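You operate a simulated robot arm through the tools that you are given. There is no shell and no other tool. Be economical: measure what you need, move in short steps, check, and stop when the job is done.

Carry out the task below with a simulated robot arm. There is one attempt and no reset: what you move stays moved.

TASK
Stand the purple and the yellow block on the turntable pads of their own colours.
Fine: leave the dryer off.
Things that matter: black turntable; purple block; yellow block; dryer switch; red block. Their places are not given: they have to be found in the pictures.

It is judged by the outcome, as a careful person would: the job done as asked, and still so three seconds after it is handed in. It fails if anything else is knocked over, pushed out of place, dropped, spilled or broken.

THE ROBOT
A 6-joint arm with a two-finger parallel gripper, fixed in place. Base frame: the origin is at the foot of the arm, x ahead of it, y to its left, z up; the work surface is at about z = 764. Lengths are in mm, angles in degrees, forces in N, time in s.
With the tool pointing down near the work surface it reaches from about 240 to 640 mm from the base axis. Its first joint turns from -66.0 to 66.0 degrees. Payload 2.7 kg.
Tool frame: the origin (TCP) lies between the finger pads and is the grasp point; the fingertips stand 23 mm ahead of it; z points along the fingers, y is the line along which they close. The gripper opens to 94 mm. The fingers are 38 mm wide and 10 mm thick; the gripper's body (54 by 96 mm) begins 39 mm behind the TCP.
Orientation is that of the tool frame in the base frame, as [roll, pitch, yaw] about the fixed x, y, z axes, in that order (R = Rz(yaw) Ry(pitch) Rx(roll)). With the fingers straight down and closing along the base's y, the tool's x points along the base's -x, its y along +y and its z along -z.

THE INTERFACE
- The arm moves only by the tool arm_command. Its argument "plan" is a list of rows, each a list of 7 numbers: the shift along the tool's x, y, z in units of 40 mm (1.0 is 40 mm), then the turn, a rotation vector about the tool's x, y, z in units of 4 degrees (1.0 is 4 degrees), then the finger opening in mm, from 0 to 94. In form: [[tx, ty, tz, rx, ry, rz, hand], ...]. A call has 1 to 12 rows; each row shifts and turns the commanded pose from where the row before left it, along the tool's axes as they then stand. A call with a number of a shift or a turn outside -1 to 1 is refused whole. A row lasts 0.2 s, in which the tool goes at most 50 mm and 8.6 degrees; a call with a longer step from one row to the next is refused whole, and so is a gripper value outside its range. A pose out of reach is approached as far as the arm can. The call stops where the force on the tool passes 70 N (or 10 N more than at its start, if that is more) or the arm is blocked; 0.2 s more then pass. The fingers move at their own pace (about 45 mm/s each) and stop on an object; they squeeze with about 41 N. The grip force told is the motor's: it shows also when the fingers shut on nothing. Time passes only in rows, and 0.2 s behind the last, so rows that do not move let the fingers close. It gives the time, the measured TCP pose, the force on the tool (base axes), the opening and the grip force at its end, in the units of the frame above (readings bear some noise).
- Cameras (640 x 400 px; columns grow to the right, rows downward): "scene" is fixed at [65.5, -423.4, 1408.2]; the picture's right is [0.86, -0.51, 0.00], its down [-0.27, -0.46, -0.85] and it looks along [0.43, 0.73, -0.53] (base axes); focal length 318 px, centre (320, 200). "wrist" rides on the gripper at [-39, 0, -44] in the tool frame; the picture's right is [0.00, -1.00, 0.00], its down [0.97, 0.00, -0.24] and it looks along [0.24, 0.00, 0.97] (tool axes); focal length 218 px, centre (320, 200).
- snapshot(camera): a new picture of that camera. No time passes.
- pixel_to_xyz(camera, pixels): for up to 12 pixels [column, row] of the newest picture of that camera ("zoom" is the newest enlarged one), the place [x, y, z] in the base frame of the surface seen there, good to about 2 mm. No time passes.
- inspect(camera, box): a new picture of the part [left, top, right, bottom] of that camera's present view, enlarged. No time passes.
- finish_job(): hands the job in; it is judged then, once.

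Work in short steps. Measure before you move; look again where a grasp or a placing could have gone wrong, and mend it. You have 80 turns and 54 pictures in all, the two below and enlarged ones among them. Open the gripper and draw the arm clear of the work before you hand the job in, unless the task says otherwise; then end with one line.

The tools are called as a command line: name --pt "numbers of a row" for each row, then --argument value for the rest, lists and objects as JSON in quotes. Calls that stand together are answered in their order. arm_command: Moves the arm, as the interface text tells. Its arguments: {"type":"object","properties":{"plan":{"type":"array","items":{"type":"array","items":{"type":"number"}}}},"required":["plan"]} The other tools are called the same way: snapshot (camera) takes a picture; pixel_to_xyz (camera, pixels) gives the place of the surface under pixels of a picture; inspect (camera, box) takes an enlarged picture of a part of a camera's view; finish_job () hands the job in.

At the start:

```text
time_s: 0.0
eef_pos: [353.2, 88.5, 1141.1]
tool_rot: [179.9, 0.0, -179.9]
wrist_force: [-0.8, -0.4, -0.1]
width: 94.1
grip_force: 0.1
```

scene: 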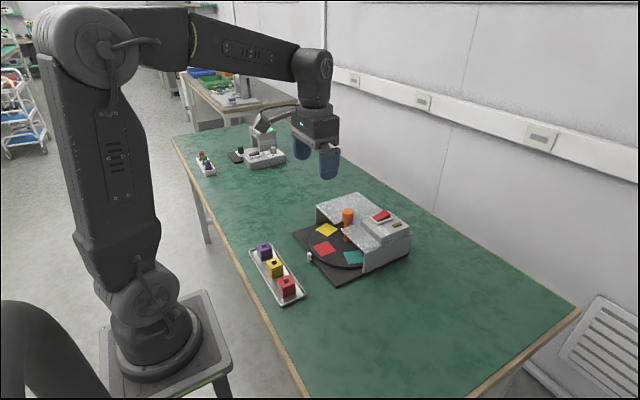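
wrist: 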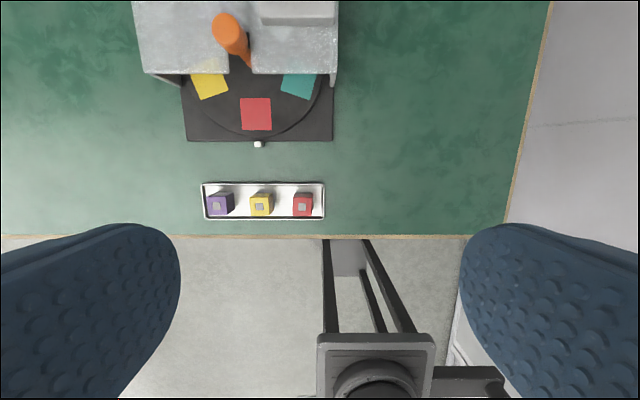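

The turntable (scene about 345,250) shows yellow, red and teal pads; the purple pad is probably under the grey housing. I enlarge both views.

inspect --camera "scene" --box '[230, 180, 430, 305]'

inspect --camera "wrist" --box '[120, 0, 360, 230]'

```text
3.20 times, centred on (330, 242) of scene
```

zoom: 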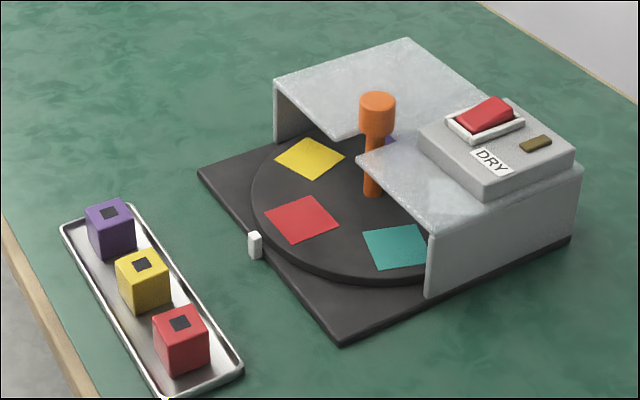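

```text
1.74 times, centred on (240, 115) of wrist
```

zoom: 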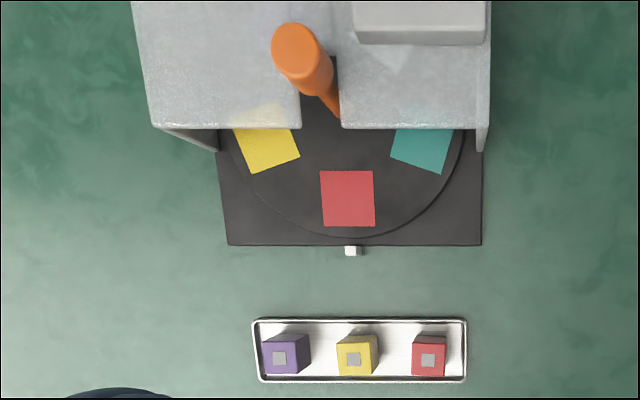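

Next I measure the blocks, pads, handle, housing edges and marker in the scene view.

inspect --camera "scene" --box '[230, 180, 430, 305]'

pixel_to_xyz --camera "wrist" --pixels '[[218, 205], [262, 206], [303, 207], [225, 18], [247, 62], [210, 90], [256, 113], [298, 88], [258, 144], [200, 72], [300, 72], [234, 200]]'

pixel_to_xyz --camera "zoom" --pixels '[[376, 98], [372, 190], [392, 143], [310, 158], [301, 220], [395, 248], [254, 180], [330, 272], [360, 160], [353, 140], [278, 84], [430, 235]]'

```text
3.20 times, centred on (330, 242) of scene
```

zoom: 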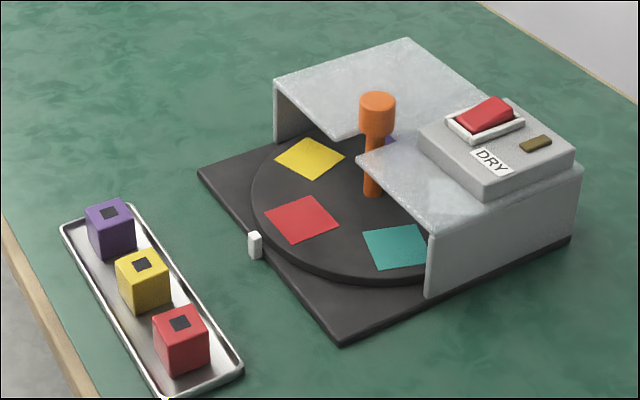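

```text
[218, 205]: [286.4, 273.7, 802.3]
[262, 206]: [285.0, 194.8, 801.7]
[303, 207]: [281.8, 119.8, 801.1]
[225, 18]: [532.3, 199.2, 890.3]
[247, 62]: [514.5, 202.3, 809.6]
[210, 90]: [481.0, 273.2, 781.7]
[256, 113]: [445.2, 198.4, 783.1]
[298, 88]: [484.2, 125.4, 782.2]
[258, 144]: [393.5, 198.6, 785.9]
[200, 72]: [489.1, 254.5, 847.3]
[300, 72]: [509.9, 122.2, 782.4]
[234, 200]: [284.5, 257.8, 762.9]
```

```text
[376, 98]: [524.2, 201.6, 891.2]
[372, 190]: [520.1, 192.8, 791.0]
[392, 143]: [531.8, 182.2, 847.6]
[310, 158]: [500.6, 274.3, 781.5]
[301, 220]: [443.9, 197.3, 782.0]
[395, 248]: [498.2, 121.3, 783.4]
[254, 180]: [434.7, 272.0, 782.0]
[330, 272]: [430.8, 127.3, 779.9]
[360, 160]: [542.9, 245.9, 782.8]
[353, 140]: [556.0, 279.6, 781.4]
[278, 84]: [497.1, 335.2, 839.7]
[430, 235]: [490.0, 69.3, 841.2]
```

The turntable axis is near (523,200), where the orange knob stands in the hood's slot. Pads sit at radius of about 78 and 72° apart. I measure the knob, slot and dryer box more closely.

inspect --camera "scene" --box '[310, 185, 420, 275]'

inspect --camera "scene" --box '[240, 230, 312, 310]'

pixel_to_xyz --camera "scene" --pixels '[[347, 211], [343, 214], [353, 213], [347, 220], [362, 223], [381, 215], [364, 228], [343, 228], [390, 202], [407, 226], [380, 212], [395, 211]]'

```text
4.44 times, centred on (365, 230) of scene
```

zoom: 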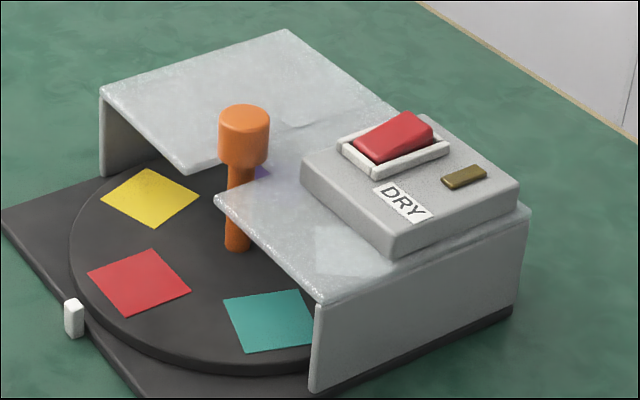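

```text
5.00 times, centred on (276, 270) of scene
```

zoom: 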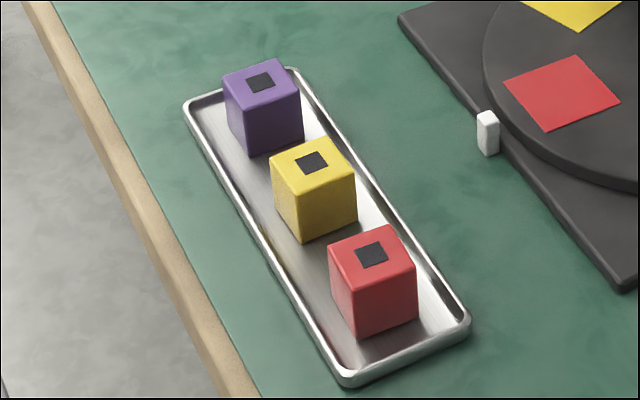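

```text
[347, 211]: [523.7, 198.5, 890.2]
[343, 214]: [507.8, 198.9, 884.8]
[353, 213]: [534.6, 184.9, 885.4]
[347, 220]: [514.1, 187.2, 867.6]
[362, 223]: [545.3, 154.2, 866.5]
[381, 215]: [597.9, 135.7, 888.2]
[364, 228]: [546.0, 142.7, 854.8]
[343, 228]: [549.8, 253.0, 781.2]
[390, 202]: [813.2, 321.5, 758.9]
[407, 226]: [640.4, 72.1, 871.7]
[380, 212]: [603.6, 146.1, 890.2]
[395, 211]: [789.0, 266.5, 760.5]
```

The knob top is at about (524,199,890), the hood top at 848 and the dryer box begins at x≈545, y<160. A purple tint through the slot puts the purple pad at about (586,246). I move above the knob with the opening at 60.

arm_command --pt "-0.708 0.4646 0.75 0 0 0 60" --pt "-0.708 0.4646 0.75 0 0 0 60" --pt "-0.708 0.4646 0.75 0 0 0 60" --pt "-0.708 0.4646 0.75 0 0 0 60" --pt "-0.708 0.4646 0.75 0 0 0 60" --pt "-0.708 0.4646 0.5 0 0 0 60" --pt "0 0 0 0 0 0 60"

snapshot --camera "wrist"

```text
time_s: 1.6
eef_pos: [523.8, 201.4, 969.3]
tool_rot: [179.9, 0.0, 180.0]
wrist_force: [-0.8, -0.3, 0.6]
width: 59.9
grip_force: 0.2
```

```text
46 pictures are left
```

wrist: 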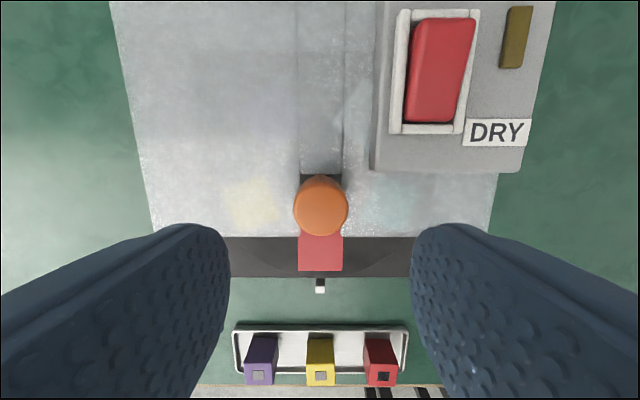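

The knob is centred at about (321,203), in line with the fingers. I measure its rim and the box corner.

pixel_to_xyz --camera "wrist" --pixels '[[297, 202], [345, 202], [320, 180], [320, 222], [320, 202], [376, 165], [310, 185], [250, 215], [380, 215], [410, 120]]'

```text
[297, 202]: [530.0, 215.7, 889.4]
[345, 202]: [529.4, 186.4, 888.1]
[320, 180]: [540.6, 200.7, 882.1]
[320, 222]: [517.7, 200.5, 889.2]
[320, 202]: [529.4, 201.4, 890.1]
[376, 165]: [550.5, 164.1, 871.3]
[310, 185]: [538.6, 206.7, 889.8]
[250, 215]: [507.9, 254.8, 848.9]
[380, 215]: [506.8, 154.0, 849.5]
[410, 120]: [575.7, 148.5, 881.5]
```

The knob's radius is about 16, centred near (525,201). I pre-rotate 36° clockwise before descending to grip it.

arm_command --pt "-0.03 0 0 0 0 1 52" --pt "0 0 0 0 0 1 52" --pt "0 0 0 0 0 1 52" --pt "0 0 0 0 0 1 52" --pt "0 0 0 0 0 1 52" --pt "0 0 0 0 0 1 52" --pt "0 0 0 0 0 1 52" --pt "0 0 0 0 0 1 52" --pt "0 0 0 0 0 1 52" --pt "0 0 0 0 0 0 52"

```text
time_s: 3.8
eef_pos: [525.2, 200.2, 971.0]
tool_rot: [-179.9, 0.0, 143.9]
wrist_force: [-0.7, -0.9, -0.1]
width: 52.1
grip_force: 0.1
```

Pose is (525,200) with yaw 144. I descend 92 mm to z≈878, fingertips at 855 above the hood at 849, and close.

arm_command --pt "0 0 0.8 0 0 0 52" --pt "0 0 0.8 0 0 0 52" --pt "0 0 0.45 0 0 0 52" --pt "0 0 0.25 0 0 0 52" --pt "0 0 0 0 0 0 52" --pt "0 0 0 0 0 0 20" --pt "0 0 0 0 0 0 20" --pt "0 0 0 0 0 0 20" --pt "0 0 0 0 0 0 20"

snapshot --camera "scene"

```text
time_s: 5.8
eef_pos: [526.0, 199.7, 879.4]
tool_rot: [-179.8, -0.1, 143.9]
wrist_force: [-10.2, -12.1, 2.5]
width: 33.9
grip_force: 45.0
```

```text
45 pictures are left
```

scene: 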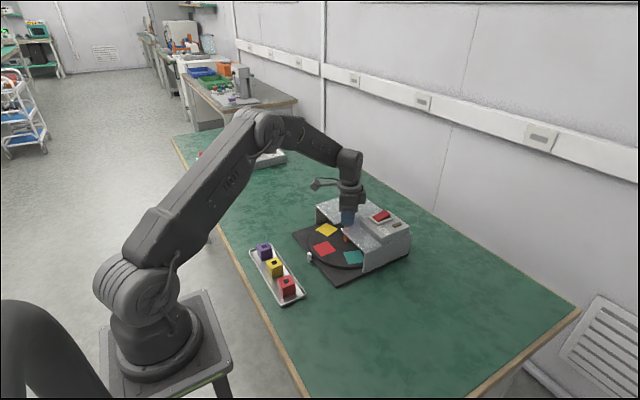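

The knob is gripped (33.9 mm) with a slight side load. I ease 1 mm and turn 16° counter-clockwise as a trial.

arm_command --pt "0 -0.03 0 0 0 0 20" --pt "0 0 0 0 0 -0.5 20" --pt "0 0 0 0 0 -0.5 20" --pt "0 0 0 0 0 -1 20" --pt "0 0 0 0 0 -1 20" --pt "0 0 0 0 0 -1 20"

inspect --camera "scene" --box '[280, 180, 420, 290]'

```text
time_s: 7.2
eef_pos: [522.8, 200.5, 879.0]
tool_rot: [179.9, -0.1, 160.1]
wrist_force: [2.3, 4.6, -5.6]
width: 33.6
grip_force: 29.7
```

```text
3.64 times, centred on (350, 235) of scene
```

zoom: 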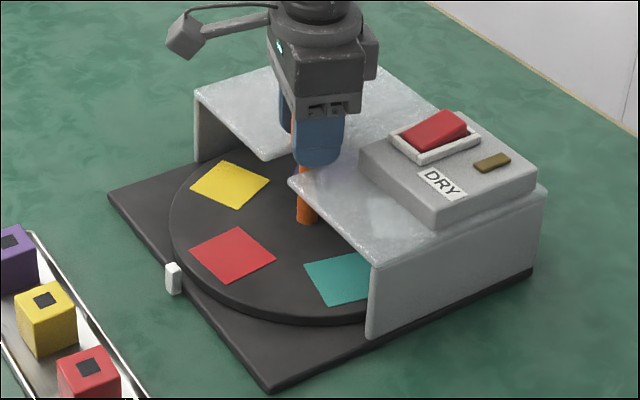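

The pads moved only a little, so I measure the turn.

pixel_to_xyz --camera "zoom" --pixels '[[232, 254], [230, 184], [189, 247], [237, 228], [275, 260], [230, 281], [307, 215]]'

snapshot --camera "wrist"

```text
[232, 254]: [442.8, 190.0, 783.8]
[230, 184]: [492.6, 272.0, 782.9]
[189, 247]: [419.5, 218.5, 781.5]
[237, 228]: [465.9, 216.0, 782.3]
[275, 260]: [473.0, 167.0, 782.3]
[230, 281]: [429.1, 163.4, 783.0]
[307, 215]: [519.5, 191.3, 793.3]
```

```text
43 pictures are left
```

wrist: 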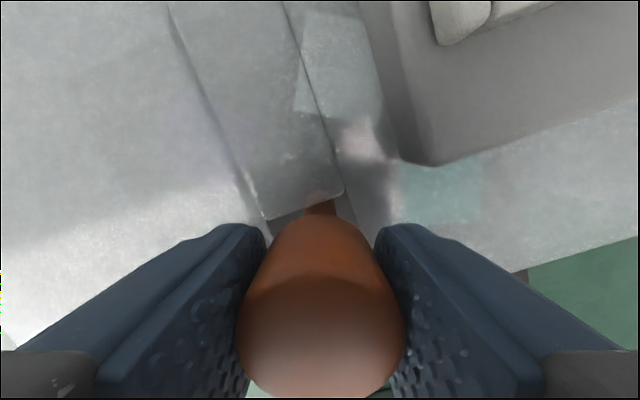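

The turntable turned about 6° counter-clockwise out of 16°, so there is some slip. I turn another 20° and recheck the ratio.

arm_command --pt "0 0 0 0 0 -1 0" --pt "0 0 0 0 0 -1 0" --pt "0 0 0 0 0 -1 0" --pt "0 0 0 0 0 -1 0" --pt "0 0 0 0 0 -1 0" --pt "0 0 0 0 0 0 0"

inspect --camera "scene" --box '[280, 180, 420, 290]'

```text
time_s: 8.6
eef_pos: [522.8, 200.3, 877.5]
tool_rot: [-179.9, -0.1, -179.9]
wrist_force: [1.8, 3.0, -8.5]
width: 33.7
grip_force: 45.1
```

```text
3.64 times, centred on (350, 235) of scene
```

zoom: 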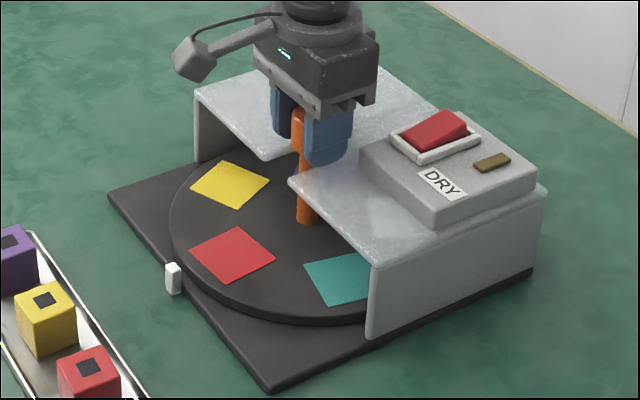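

The second turn slipped entirely, with the disc unchanged. I test the other direction by 20°, to see whether a stop or plain slip is the cause.

arm_command --pt "0 0 0 0 0 0.5 0" --pt "0 0 0 0 0 0.5 0" --pt "0 0 0 0 0 1 0" --pt "0 0 0 0 0 1 0" --pt "0 0 0 0 0 1 0" --pt "0 0 0 0 0 1 0" --pt "0 0 0 0 0 0 0"

inspect --camera "scene" --box '[280, 180, 420, 290]'

```text
time_s: 10.2
eef_pos: [522.7, 200.5, 879.4]
tool_rot: [180.0, 0.0, 160.0]
wrist_force: [7.3, 14.6, -15.3]
width: 34.1
grip_force: 45.5
```

```text
3.64 times, centred on (350, 235) of scene
```

zoom: 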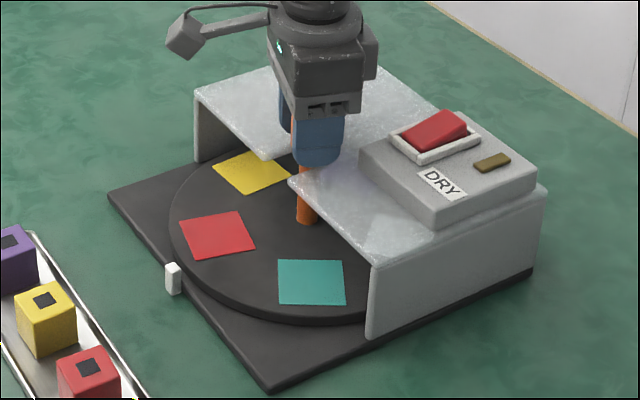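

Clockwise turns the disc fully, while counter-clockwise meets a stop or ratchet. I continue clockwise with the knob held.

arm_command --pt "0 0 0 0 0 1 0" --pt "0 0 0 0 0 1 0" --pt "0 0 0 0 0 1 0" --pt "0 0 0 0 0 1 0" --pt "0 0 0 0 0 1 0" --pt "0 0 0 0 0 1 0" --pt "0 0 0 0 0 1 0" --pt "0 0 0 0 0 1 0" --pt "0 0 0 0 0 1 0" --pt "0 0 0 0 0 1 0" --pt "0 0 0 0 0 1 0" --pt "0 0 0 0 0 1 0"

inspect --camera "scene" --box '[280, 180, 420, 290]'

```text
time_s: 12.8
eef_pos: [523.6, 200.2, 878.7]
tool_rot: [179.7, 0.0, 111.9]
wrist_force: [20.1, 29.8, -17.7]
width: 33.8
grip_force: 44.9
```

```text
3.64 times, centred on (350, 235) of scene
```

zoom: 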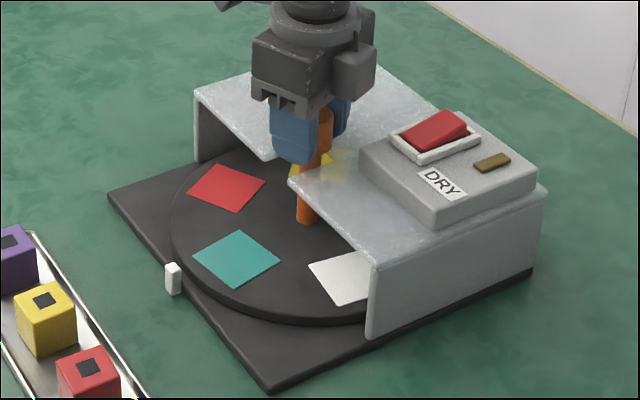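

Turning well: teal is at the front-left, followed by a white pad. I relieve the side load of about 36 N and continue 40° clockwise.

arm_command --pt "0.02 0.03 0 0 0 0 0" --pt "0 0 0 0 0 1 0" --pt "0 0 0 0 0 1 0" --pt "0 0 0 0 0 1 0" --pt "0 0 0 0 0 1 0" --pt "0 0 0 0 0 1 0" --pt "0 0 0 0 0 1 0" --pt "0 0 0 0 0 1 0" --pt "0 0 0 0 0 1 0" --pt "0 0 0 0 0 1 0" --pt "0 0 0 0 0 1 0"

```text
time_s: 15.2
eef_pos: [525.0, 200.6, 879.1]
tool_rot: [179.8, -0.1, 71.9]
wrist_force: [22.6, 21.8, -20.9]
width: 33.7
grip_force: 44.9
```

Still turning with moderate force; I continue another 44°.

arm_command --pt "0.025 0.0125 -0.01 0 0 0 0" --pt "0 0 0 0 0 1 0" --pt "0 0 0 0 0 1 0" --pt "0 0 0 0 0 1 0" --pt "0 0 0 0 0 1 0" --pt "0 0 0 0 0 1 0" --pt "0 0 0 0 0 1 0" --pt "0 0 0 0 0 1 0" --pt "0 0 0 0 0 1 0" --pt "0 0 0 0 0 1 0" --pt "0 0 0 0 0 1 0" --pt "0 0 0 0 0 1 0"

inspect --camera "scene" --box '[280, 180, 420, 290]'

```text
time_s: 17.8
eef_pos: [525.1, 198.8, 879.6]
tool_rot: [-178.1, -0.3, 31.3]
wrist_force: [-3.8, 8.8, -1.0]
width: 34.4
grip_force: 45.4
stopped in row 12: the force on the tool passed its limit (the readings are from after the stop); the commanded pose is now the measured one
out of reach, approached as far as the arm can: row 11, 12
```

```text
3.64 times, centred on (350, 235) of scene
```

zoom: 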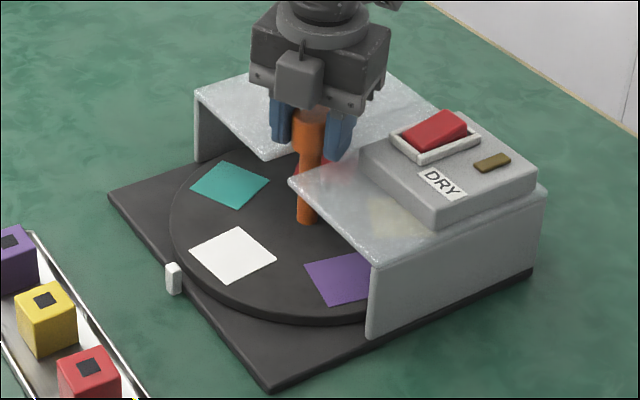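

The wrist limit is reached at yaw≈31. White is at the front and purple is next, at zoom (340,278). I open, rise 20 mm, fix the small tilt and turn the wrist back.

arm_command --pt "0 0 0 0 0 0 46" --pt "0 0 0 0 0 0 46" --pt "0 0 -0.25 0 0 -0.5 46" --pt "0 0 -0.25 -0.47 0 0 46" --pt "0 0 0 0 0 -1 46" --pt "0 0 0 0 0 -1 46" --pt "0 0 0 0 0 -1 46" --pt "0 0 0 0 0 -1 46" --pt "0 0 0 0 0 -1 46" --pt "0 0 0 0 0 -1 46" --pt "0 0 0 0 0 -1 46" --pt "0 0 0 0 0 -1 46"

arm_command --pt "0 0 0 0 0 -1 46" --pt "0 0 0 0 0 -1 46" --pt "0 0 0 0 0 -1 46" --pt "0 0 0 0 0 -1 46" --pt "0 0 0 0 0 -1 46" --pt "0 0 0 0 0 -1 46" --pt "0 0 0 0 0 -1 46" --pt "0 0 0 0 0 -1 46" --pt "0 0 0 0 0 -1 46" --pt "0 0 0 0 0 -1 46" --pt "0 0 0 0 0 -1 46" --pt "0 0 0 0 0 0 46"

```text
time_s: 20.4
eef_pos: [526.6, 198.4, 897.9]
tool_rot: [179.8, -0.3, 65.3]
wrist_force: [-0.4, 0.3, 0.0]
width: 45.8
grip_force: 0.0
```

```text
time_s: 23.0
eef_pos: [527.7, 198.1, 898.7]
tool_rot: [179.7, -0.1, 109.3]
wrist_force: [0.0, 0.4, -0.3]
width: 46.0
grip_force: 0.0
```

I rotate 12° more, recentre on the knob at (524.5,200.5), descend and grip.

arm_command --pt "0 0 0 0 0 -1 46" --pt "0 0 0 0 0 -1 46" --pt "0 0 0 0 0 -1 46" --pt "0.093 -0.0375 0 0 0 0 46" --pt "0 0 0.25 0 0 0 46" --pt "0 0 0.25 0 0 0 46" --pt "0 0 0 0 0 0 0" --pt "0 0 0 0 0 0 0" --pt "0 0 0 0 0 0 0"

arm_command --pt "0 0 0 0 0 0.5 0" --pt "0 0 0 0 0 1 0" --pt "0 0 0 0 0 1 0" --pt "0 0 0 0 0 1 0" --pt "0 0 0 0 0 1 0" --pt "0 0 0 0 0 1 0" --pt "0 0 0 0 0 1 0" --pt "0 0 0 0 0 1 0" --pt "0 0 0 0 0 1 0" --pt "0 0 0 0 0 1 0" --pt "0 0 0 0 0 1 0" --pt "0 0 0 0 0 1 0"

inspect --camera "scene" --box '[280, 180, 420, 290]'

```text
time_s: 25.0
eef_pos: [524.1, 201.1, 879.1]
tool_rot: [179.4, 0.0, 121.2]
wrist_force: [16.4, 8.6, -6.9]
width: 33.6
grip_force: 45.0
```

```text
time_s: 27.6
eef_pos: [526.2, 202.8, 879.5]
tool_rot: [179.3, -0.7, 75.0]
wrist_force: [36.3, 13.6, -6.8]
width: 33.7
grip_force: 44.6
```

```text
3.64 times, centred on (350, 235) of scene
```

zoom: 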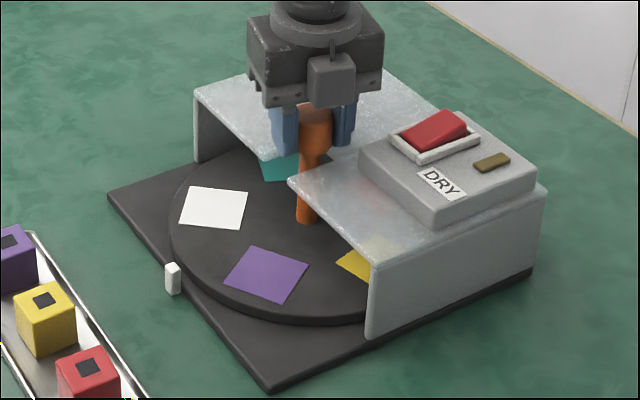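

Purple is at zoom (266,275). I measure the remaining angle.

pixel_to_xyz --camera "zoom" --pixels '[[266, 275], [225, 282], [247, 248], [309, 267], [284, 302]]'

```text
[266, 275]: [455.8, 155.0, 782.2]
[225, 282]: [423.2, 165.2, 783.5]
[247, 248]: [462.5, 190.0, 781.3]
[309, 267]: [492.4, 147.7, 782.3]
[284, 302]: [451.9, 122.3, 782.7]
```

About 33° remain. I relieve the side load and turn 33°.

arm_command --pt "0.026 0.04 0 0 0 0 0" --pt "0 0 0 0 0 1 0" --pt "0 0 0 0 0 1 0" --pt "0 0 0 0 0 1 0" --pt "0 0 0 0 0 1 0" --pt "0 0 0 0 0 1 0" --pt "0 0 0 0 0 1 0" --pt "0 0 0 0 0 1 0" --pt "0 0 0 0 0 0.8 0" --pt "0 0 0 0 0 0.5 0" --pt "0 0 0 0 0 0 0"

inspect --camera "scene" --box '[280, 180, 420, 290]'

```text
time_s: 30.0
eef_pos: [526.4, 202.1, 879.4]
tool_rot: [180.0, -0.6, 41.9]
wrist_force: [29.4, 8.9, -11.4]
width: 33.7
grip_force: 44.6
```

```text
3.64 times, centred on (350, 235) of scene
```

zoom: 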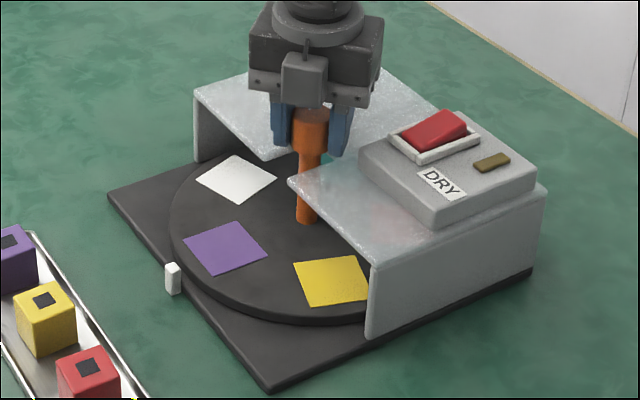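

Purple is at the front, at zoom (225,248). I release and rise.

arm_command --pt "0 0 0 0 0 0 46" --pt "0 0 0 0 0 0 46" --pt "0 0 -0.5 0 0 0 46" --pt "0 0 -1 0 0 0 46" --pt "0 0 -1 0 0 0 46" --pt "0 0 0 0 0.15 -1 56" --pt "0 0 0 0 0 -1 56" --pt "0 0 0 0 0 -1 56" --pt "0 0 0 0 0 -1 56" --pt "0 0 0 0 0 -1 56" --pt "0 0 0 0 0 -1 56" --pt "0 0 0 0 0 -1 56"

arm_command --pt "0 0 0 0 0 -1 56" --pt "0 0 0 0 0 -1 56" --pt "0 0 0 0 0 -1 56" --pt "0 0 0 0 0 -1 56" --pt "0 0 0 0 0 -1 56" --pt "0 0 0 0 0 -1 56" --pt "0 0 0 0 0 -1 56" --pt "0 0 0 0 0 -1 56" --pt "0 0 0 0 0 -1 56" --pt "0 0 0 0 0 -1 56" --pt "0 0 0 0 0 -1 56" --pt "0 0 0 0 0 -1 56"

arm_command --pt "0 0 0 0 0 -1 56" --pt "0 0 0 0 0 -1 56" --pt "0 0 0 0 0 -1 56" --pt "0 0 0 0 0 -1 56" --pt "0 0 0 0 0 -1 56" --pt "0 0 0 0 0 -1 56" --pt "0 0 0 0 0 -1 56" --pt "0 0 0 0 0 -1 56" --pt "0 0 0 0 0 -1 56" --pt "0 0 0 0 0 -1 56" --pt "0 0 0 0 0 -1 56" --pt "0 0 0 0 0 -1 56"

```text
time_s: 32.6
eef_pos: [524.4, 200.8, 978.5]
tool_rot: [179.5, -0.8, 70.2]
wrist_force: [0.6, 0.2, -0.4]
width: 56.1
grip_force: 0.1
```

```text
time_s: 35.2
eef_pos: [524.6, 201.2, 978.1]
tool_rot: [179.0, -0.1, 118.1]
wrist_force: [0.1, 1.7, -0.3]
width: 56.0
grip_force: 0.1
```

```text
time_s: 37.8
eef_pos: [525.1, 200.7, 978.4]
tool_rot: [179.2, 0.6, 166.0]
wrist_force: [0.1, -0.3, -0.1]
width: 56.0
grip_force: 0.0
```

I finish squaring the wrist to yaw 180 and move above the purple block, with z about 900.

arm_command --pt "0 0 0 0.2 0.15 -1 56" --pt "0 0 0 0 0 -1 56" --pt "0 0 0 0 0 -1 56" --pt "0 0 0 0 0 -0.5 56" --pt "0.85 0.261 0.279 0 0 0 60" --pt "0.85 0.261 0.279 0 0 0 60" --pt "0.85 0.261 0.279 0 0 0 60" --pt "0.85 0.261 0.279 0 0 0 60" --pt "0.85 0.261 0.279 0 0 0 60" --pt "0.85 0.261 0.279 0 0 0 60" --pt "0.85 0.261 0.279 0 0 0 60" --pt "0 0 0 0 0 0 60"

snapshot --camera "wrist"

inspect --camera "scene" --box '[230, 180, 430, 305]'

```text
time_s: 40.4
eef_pos: [286.8, 274.3, 900.7]
tool_rot: [-180.0, 0.1, -180.0]
wrist_force: [0.1, -0.6, 0.2]
width: 60.1
grip_force: 0.2
```

```text
36 pictures are left
```

wrist: 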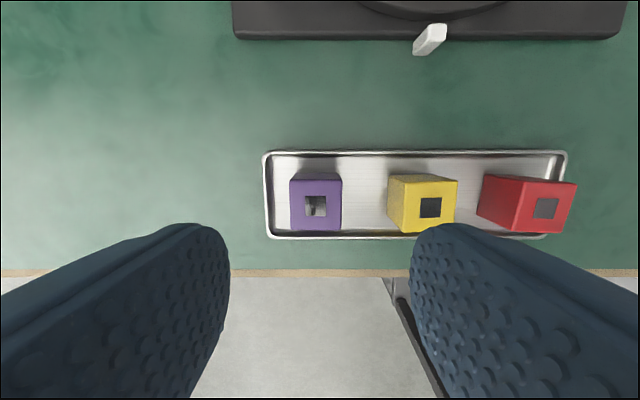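

```text
3.20 times, centred on (330, 242) of scene
```

zoom: 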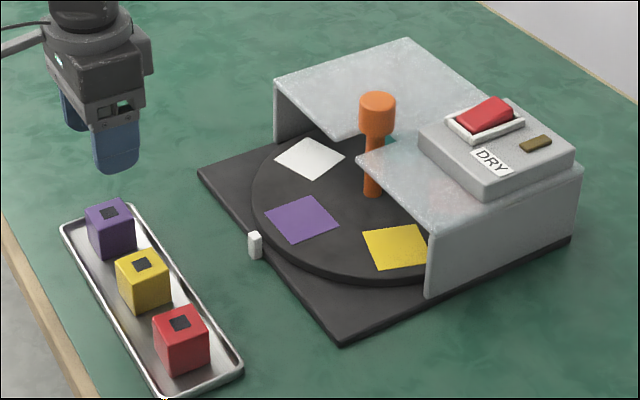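

The turntable held its place. I measure the purple block, the tray rim, and the purple pad.

pixel_to_xyz --camera "wrist" --pixels '[[294, 205], [339, 205], [316, 184], [316, 227], [316, 205], [430, 208], [547, 208], [316, 153], [316, 237], [268, 200], [397, 210], [452, 210]]'

pixel_to_xyz --camera "zoom" --pixels '[[301, 220], [264, 213], [309, 196], [340, 220], [297, 244]]'

```text
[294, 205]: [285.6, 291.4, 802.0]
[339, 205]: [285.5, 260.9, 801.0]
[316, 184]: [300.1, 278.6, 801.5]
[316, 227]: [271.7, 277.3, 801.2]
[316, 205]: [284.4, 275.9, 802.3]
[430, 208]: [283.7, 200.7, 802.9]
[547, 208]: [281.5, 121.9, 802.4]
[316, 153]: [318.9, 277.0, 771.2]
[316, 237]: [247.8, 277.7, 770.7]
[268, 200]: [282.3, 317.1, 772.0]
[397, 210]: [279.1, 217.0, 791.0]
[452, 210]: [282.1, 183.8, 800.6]
```

```text
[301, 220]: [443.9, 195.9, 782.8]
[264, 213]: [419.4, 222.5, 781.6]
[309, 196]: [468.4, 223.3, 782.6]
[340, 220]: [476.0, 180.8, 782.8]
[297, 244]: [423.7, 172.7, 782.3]
```

The block is centred at (285.5,276.5) with its top at 802, and the pad is at (446,199,782). I descend to TCP z≈795 and close.

arm_command --pt "0.03 0.055 0.8 0 0 0 60" --pt "0 0 0.8 0 0 0 60" --pt "0 0 0.6 0 0 0 60" --pt "0 0 0.44 0 0 0 60" --pt "0 0 0 0 0 0 60" --pt "0 0 0 0 0 0 20" --pt "0 0 0 0 0 0 20" --pt "0 0 0 0 0 0 20" --pt "0 0 0 0 0 0 20"

```text
time_s: 42.4
eef_pos: [284.2, 274.8, 795.2]
tool_rot: [-179.9, 0.0, 179.9]
wrist_force: [0.7, -0.2, -0.6]
width: 35.5
grip_force: 41.5
```

The purple block is gripped (35.5). I lift it 90 mm and carry it over the purple pad.

arm_command --pt "0 0 -0.5 0 0 0 20" --pt "0 0 -0.8 0 0 0 20" --pt "0 0 -0.8 0 0 0 20" --pt "-0.81 -0.38 0 0 0 0 20" --pt "-0.81 -0.38 0 0 0 0 20" --pt "-0.81 -0.38 0 0 0 0 20" --pt "-0.81 -0.38 0 0 0 0 20" --pt "-0.81 -0.38 0 0 0 0 20" --pt "0 0 0 0 0 0 20"

inspect --camera "scene" --box '[230, 160, 430, 305]'

snapshot --camera "wrist"

```text
time_s: 44.4
eef_pos: [447.1, 196.8, 878.9]
tool_rot: [-179.9, 0.0, 180.0]
wrist_force: [0.9, -0.9, -0.5]
width: 35.3
grip_force: 40.9
```

```text
2.76 times, centred on (330, 232) of scene
```

zoom: 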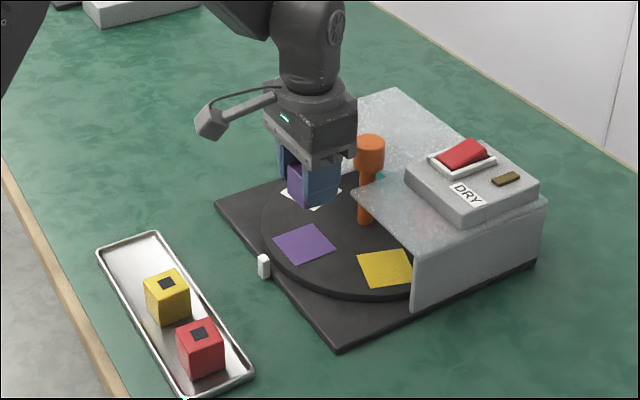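

```text
33 pictures are left
```

wrist: 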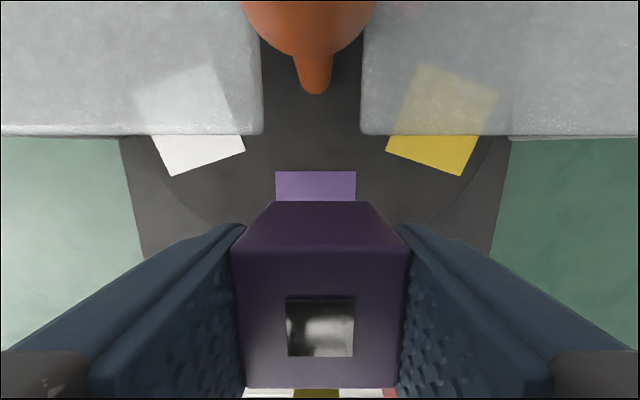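

The pad's visible edge spans columns 276–356 in the wrist view. I measure it for alignment.

pixel_to_xyz --camera "wrist" --pixels '[[277, 175], [355, 175], [277, 190], [355, 190], [316, 172], [320, 220]]'

```text
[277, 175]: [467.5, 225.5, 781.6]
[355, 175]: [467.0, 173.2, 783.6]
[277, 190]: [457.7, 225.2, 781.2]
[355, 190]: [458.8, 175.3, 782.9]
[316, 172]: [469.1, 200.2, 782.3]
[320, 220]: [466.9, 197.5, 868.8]
```

The pad centre is (445,199.8). I shift −4 mm in x and +3 mm in y, then lower to TCP z≈814.

arm_command --pt "0.1 0.075 0.4 0 0 0 20" --pt "0 0 0.5 0 0 0 20" --pt "0 0 0.4 0 0 0 20" --pt "0 0 0.2 0 0 0 20" --pt "0 0 0.1 0 0 0 20" --pt "0 0 0 0 0 0 20"

inspect --camera "scene" --box '[280, 190, 380, 280]'

```text
time_s: 45.8
eef_pos: [442.8, 202.3, 816.5]
tool_rot: [-179.8, 0.0, -180.0]
wrist_force: [-0.3, -0.4, -0.4]
width: 35.3
grip_force: 41.3
```

```text
4.44 times, centred on (330, 235) of scene
```

zoom: 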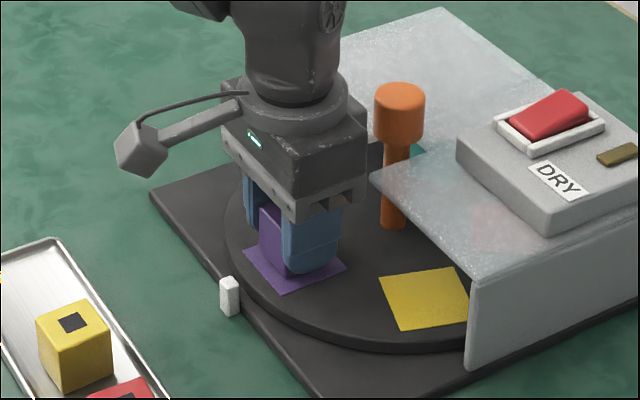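

Nearly down. I lower 1 mm at a time, up to 4 mm, correcting y by −1.5 mm.

arm_command --pt "0 -0.035 0.025 0 0 0 20" --pt "0 0 0.025 0 0 0 20" --pt "0 0 0.025 0 0 0 20" --pt "0 0 0 0 0 0 20"

```text
time_s: 46.8
eef_pos: [444.3, 201.3, 813.6]
tool_rot: [-180.0, 0.1, -180.0]
wrist_force: [-4.8, -1.5, 16.4]
width: 35.4
grip_force: 41.2
```

The 16 N upward reading shows contact. I release gently and rise.

arm_command --pt "0 0 -0.015 0 0 0 20" --pt "0 0 0 0 0 0 40" --pt "0 0 0 0 0 0 52" --pt "0 0 0 0 0 0 52" --pt "0 0 -0.5 0 0 0 52" --pt "0 0 -0.8 0 0 0 52" --pt "0 0 -0.8 0 0 0 52" --pt "0 0 -0.9 0 0 0 52" --pt "0 0 -0.9 0 0 0 52" --pt "0 0 0 0 0 0 52"

inspect --camera "scene" --box '[280, 190, 380, 280]'

```text
time_s: 49.0
eef_pos: [444.1, 201.1, 967.0]
tool_rot: [-179.9, 0.0, 180.0]
wrist_force: [0.0, 0.1, 0.8]
width: 52.1
grip_force: 0.1
```

```text
4.44 times, centred on (330, 235) of scene
```

zoom: 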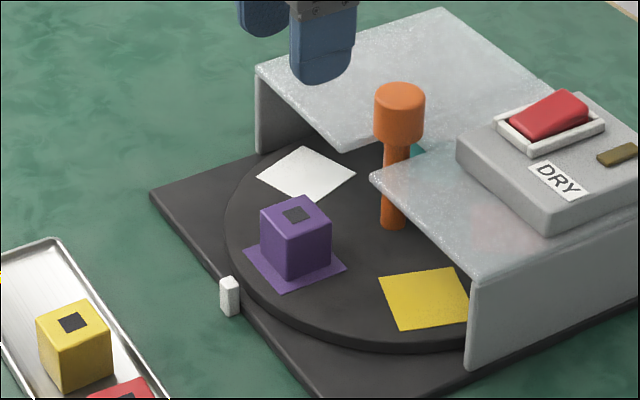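

Purple stands centred on its pad. I move back over the knob and rotate the wrist to yaw≈120.

arm_command --pt "-0.67 0 0 0 0 0 48" --pt "-0.67 0 0 0 0 0 48" --pt "-0.67 0 0 0 0 0 48" --pt "0 0 0 0 0 1 48" --pt "0 0 0 0 0 1 48" --pt "0 0 0 0 0 1 48" --pt "0 0 0 0 0 1 48" --pt "0 0 0 0 0 1 48" --pt "0 0 0 0 0 1 48" --pt "0 0 0 0 0 1 48" --pt "0 0 0 0 0 1 48" --pt "0 0 0 0 0 1 48"

arm_command --pt "0 0 0 0 0 1 48" --pt "0 0 0 0 0 1 48" --pt "0 0 0 0 0 1 48" --pt "0 0 0 0 0 1 48" --pt "0 0 0 0 0 1 48" --pt "0 0 0 0 0 0 48"

```text
time_s: 51.6
eef_pos: [522.6, 200.0, 969.1]
tool_rot: [-180.0, -0.1, 143.9]
wrist_force: [-0.3, 0.2, 0.1]
width: 48.2
grip_force: 0.0
```

```text
time_s: 53.0
eef_pos: [523.5, 200.6, 968.9]
tool_rot: [-180.0, 0.0, 124.0]
wrist_force: [-0.1, 0.2, 0.5]
width: 48.1
grip_force: 0.1
```

I recentre slightly, descend to z≈879 and grip.

arm_command --pt "-0.014 0.03 0.8 0 0 0 48" --pt "0 0 0.7 0 0 0 48" --pt "0 0 0.5 0 0 0 48" --pt "0 0 0.25 0 0 0 48" --pt "0 0 0 0 0 0 48" --pt "0 0 0 0 0 0 20" --pt "0 0 0 0 0 0 0" --pt "0 0 0 0 0 0 0"

arm_command --pt "0 0 0 0 0 0.3 0" --pt "0 0 0 0 0 0.6 0" --pt "0 0 0 0 0 0.8 0" --pt "0 0 0 0 0 0.8 0" --pt "0 0 0 0 0 0.8 0" --pt "0 0 0 0 0 0.8 0" --pt "0 0 0 0 0 0.8 0" --pt "0 0 0 0 0 0.8 0" --pt "0 0 0 0 0 0.8 0" --pt "0 0 0 0 0 0.8 0" --pt "0 0 0 0 0 0.5 0" --pt "0 0 0 0 0 0.2 0"

inspect --camera "scene" --box '[280, 180, 420, 290]'

```text
time_s: 54.8
eef_pos: [524.6, 201.7, 879.3]
tool_rot: [180.0, 0.1, 124.0]
wrist_force: [9.4, 5.0, -7.2]
width: 34.0
grip_force: 45.2
```

```text
time_s: 57.4
eef_pos: [526.0, 201.9, 878.6]
tool_rot: [179.9, -0.1, 92.1]
wrist_force: [0.7, 9.9, 10.5]
width: 34.0
grip_force: 45.5
```

```text
3.64 times, centred on (350, 235) of scene
```

zoom: 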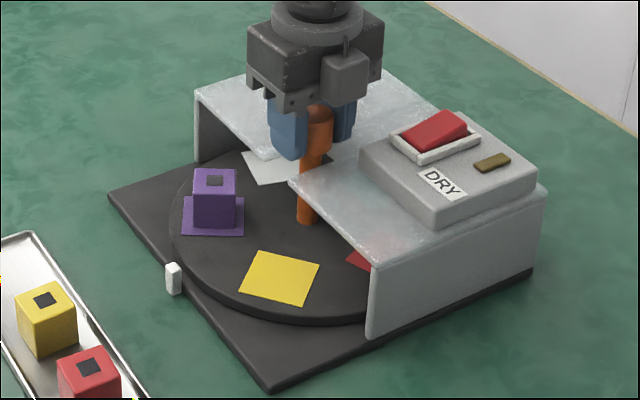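

The block rides along fine. I turn the remaining 40°.

arm_command --pt "0 0 0 0 0 0.5 0" --pt "0 0 0 0 0 0.9 0" --pt "0 0 0 0 0 1 0" --pt "0 0 0 0 0 1 0" --pt "0 0 0 0 0 1 0" --pt "0 0 0 0 0 1 0" --pt "0 0 0 0 0 1 0" --pt "0 0 0 0 0 1 0" --pt "0 0 0 0 0 1 0" --pt "0 0 0 0 0 0.9 0" --pt "0 0 0 0 0 0.5 0" --pt "0 0 0 0 0 0.2 0"

inspect --camera "scene" --box '[280, 180, 420, 290]'

```text
time_s: 60.0
eef_pos: [525.6, 201.5, 878.9]
tool_rot: [179.8, -0.2, 52.0]
wrist_force: [22.2, 10.8, 1.7]
width: 33.7
grip_force: 44.9
```

```text
3.64 times, centred on (350, 235) of scene
```

zoom: 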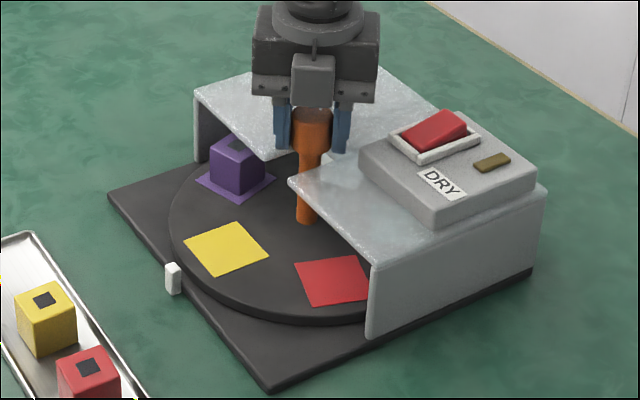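

Yellow is now at the front, about zoom (226,248). I release, rise and rotate the wrist back to 180.

arm_command --pt "0 0 0 0 0 0 46" --pt "0 0 0 0 0 0 46" --pt "0 0 -0.5 0 0 0 46" --pt "0 0 -1 0 0 0 46" --pt "0 0 -1 0 0 0 46" --pt "0 0 0 0 0 -1 56" --pt "0 0 0 0 0 -1 56" --pt "0 0 0 0 0 -1 56" --pt "0 0 0 0 0 -1 56" --pt "0 0 0 0 0 -1 56" --pt "0 0 0 0 0 -1 56" --pt "0 0 0 0 0 -1 56"

arm_command --pt "0 0 0 0 0 -1 56" --pt "0 0 0 0 0 -1 56" --pt "0 0 0 0 0 -1 56" --pt "0 0 0 0 0 -1 56" --pt "0 0 0 0 0 -1 56" --pt "0 0 0 0 0 -1 56" --pt "0 0 0 0 0 -1 56" --pt "0 0 0 0 0 -1 56" --pt "0 0 0 0 0 -1 56" --pt "0 0 0 0 0 -1 56" --pt "0 0 0 0 0 -1 56" --pt "0 0 0 0 0 -1 56"

arm_command --pt "0 0 0 0 0 -1 56" --pt "0 0 0 0 0 -1 56" --pt "0 0 0 0 0 -1 56" --pt "0 0 0 0 0 -1 56" --pt "0 0 0 0 0 -1 56" --pt "0 0 0 0 0 -1 56" --pt "0 0 0 0 0 -1 56" --pt "0 0 0 0 0 -1 56" --pt "0 0 0 0 0 -1 56" --pt "0 0 0 0 0 -1 56" --pt "0 0 0 0 0 -1 56" --pt "0 0 0 0 0 -1 56"

```text
time_s: 62.6
eef_pos: [524.7, 201.1, 978.1]
tool_rot: [179.9, 0.1, 80.1]
wrist_force: [0.7, -0.3, 0.3]
width: 55.9
grip_force: 0.0
```

```text
time_s: 65.2
eef_pos: [525.1, 203.2, 978.1]
tool_rot: [-179.9, -0.1, 128.1]
wrist_force: [-1.0, -0.4, -0.1]
width: 55.9
grip_force: 0.1
```

```text
time_s: 67.8
eef_pos: [525.3, 202.1, 978.4]
tool_rot: [-179.8, 0.0, 176.1]
wrist_force: [0.5, 0.3, -0.5]
width: 55.9
grip_force: 0.1
```

I square the wrist and move above the yellow block, at about (284,200).

arm_command --pt "0 0 0 0 0 -0.97 56" --pt "0.861 -0.007 0.279 0 0 0 58" --pt "0.861 -0.007 0.279 0 0 0 58" --pt "0.861 -0.007 0.279 0 0 0 58" --pt "0.861 -0.007 0.279 0 0 0 58" --pt "0.861 -0.007 0.279 0 0 0 58" --pt "0.861 -0.007 0.279 0 0 0 58" --pt "0.861 -0.007 0.279 0 0 0 58" --pt "0 0 0 0 0 0 58"

snapshot --camera "wrist"

inspect --camera "scene" --box '[230, 180, 430, 305]'

```text
time_s: 69.8
eef_pos: [281.6, 199.8, 900.6]
tool_rot: [-179.9, -0.1, 179.9]
wrist_force: [0.8, 0.4, -0.2]
width: 58.0
grip_force: 0.0
```

```text
28 pictures are left
```

wrist: 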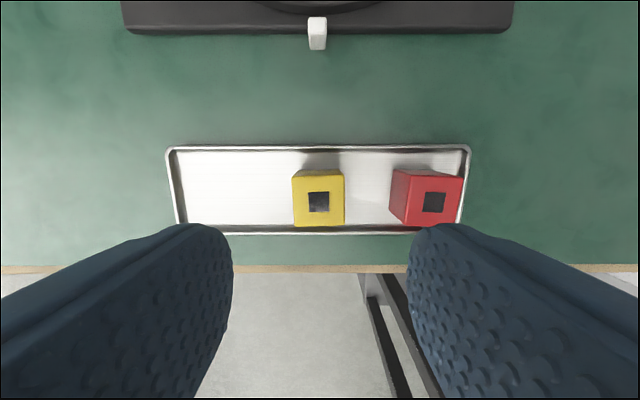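

```text
3.20 times, centred on (330, 242) of scene
```

zoom: 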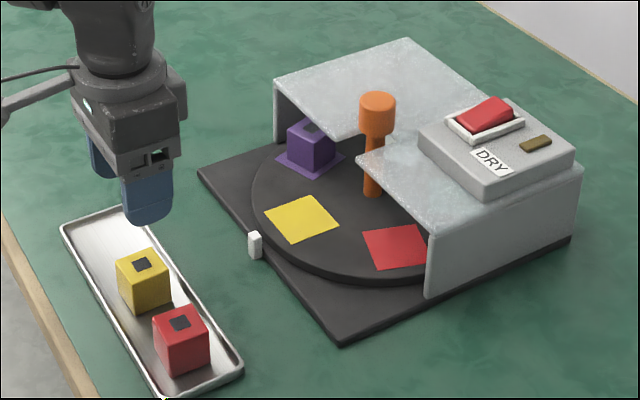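

The yellow block is centred under the gripper (column 319). I shift x +2 mm, descend to 795 and close.

arm_command --pt "-0.05 0.01 0.8 0 0 0 58" --pt "0 0 0.8 0 0 0 58" --pt "0 0 0.6 0 0 0 58" --pt "0 0 0.44 0 0 0 58" --pt "0 0 0 0 0 0 58" --pt "0 0 0 0 0 0 20" --pt "0 0 0 0 0 0 20" --pt "0 0 0 0 0 0 20" --pt "0 0 0 0 0 0 20"

pixel_to_xyz --camera "zoom" --pixels '[[301, 220], [264, 213], [309, 196], [340, 220], [297, 244]]'

```text
time_s: 71.8
eef_pos: [284.4, 199.8, 793.2]
tool_rot: [-179.9, 0.0, 179.9]
wrist_force: [-0.2, -0.1, 0.4]
width: 35.1
grip_force: 41.3
```

```text
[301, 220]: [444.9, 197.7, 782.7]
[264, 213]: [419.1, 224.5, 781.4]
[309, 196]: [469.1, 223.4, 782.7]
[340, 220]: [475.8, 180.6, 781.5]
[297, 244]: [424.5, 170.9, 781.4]
```

Gripped (35.1). I lift and carry it to (444.5,200), over the yellow pad.

arm_command --pt "0 0 -0.5 0 0 0 20" --pt "0 0 -0.8 0 0 0 20" --pt "0 0 -0.85 0 0 0 20" --pt "-0.8 0 0 0 0 0 20" --pt "-0.8 0 0 0 0 0 20" --pt "-0.8 0 0 0 0 0 20" --pt "-0.8 0 0 0 0 0 20" --pt "-0.8 0 0 0 0 0 20" --pt "0 0 0 0 0 0 20"

snapshot --camera "wrist"

pixel_to_xyz --camera "wrist" --pixels '[[277, 180], [355, 180], [270, 180], [362, 180], [318, 175], [320, 220]]'

```text
time_s: 73.8
eef_pos: [444.9, 198.7, 880.0]
tool_rot: [-179.8, 0.0, 180.0]
wrist_force: [0.3, 0.7, -0.4]
width: 35.4
grip_force: 41.3
```

```text
26 pictures are left
```

wrist: 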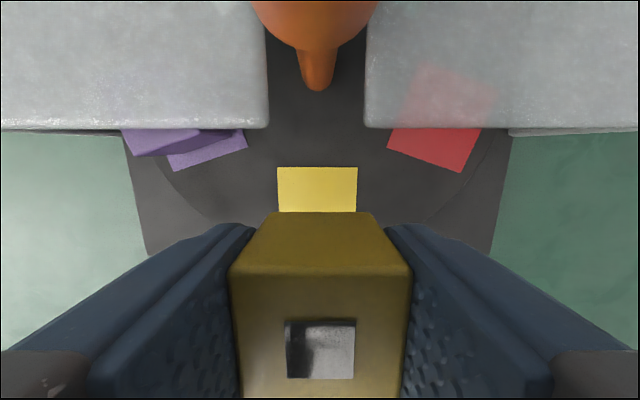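

```text
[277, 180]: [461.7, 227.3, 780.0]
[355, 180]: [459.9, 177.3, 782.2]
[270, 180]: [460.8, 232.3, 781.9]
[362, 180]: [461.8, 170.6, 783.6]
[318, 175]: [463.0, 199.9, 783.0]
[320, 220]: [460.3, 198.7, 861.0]
```

The pad is centred at y≈201 and the block is aligned. I lower to about 813.

arm_command --pt "0 0.04 0.4 0 0 0 20" --pt "0 0 0.5 0 0 0 20" --pt "0 0 0.4 0 0 0 20" --pt "0 0 0.25 0 0 0 20" --pt "0 0 0.1 0 0 0 20" --pt "0 0 0 0 0 0 20"

arm_command --pt "0 0 0.025 0 0 0 20" --pt "0 0 0.02 0 0 0 20" --pt "0 0 0 0 0 0 20"

```text
time_s: 75.2
eef_pos: [445.7, 200.8, 813.9]
tool_rot: [-180.0, 0.1, 179.9]
wrist_force: [0.9, 0.4, 0.1]
width: 35.3
grip_force: 41.8
```

```text
time_s: 76.0
eef_pos: [446.5, 201.1, 813.0]
tool_rot: [-179.9, 0.0, 179.9]
wrist_force: [-0.1, -0.3, -1.4]
width: 35.2
grip_force: 41.3
```

No contact yet, so I lower another 2 mm.

arm_command --pt "0 0 0.02 0 0 0 20" --pt "0 0 0.02 0 0 0 20" --pt "0 0 0 0 0 0 20"

```text
time_s: 76.8
eef_pos: [446.2, 201.1, 811.9]
tool_rot: [-180.0, 0.0, 179.9]
wrist_force: [-2.5, -0.9, 6.9]
width: 35.0
grip_force: 41.3
```

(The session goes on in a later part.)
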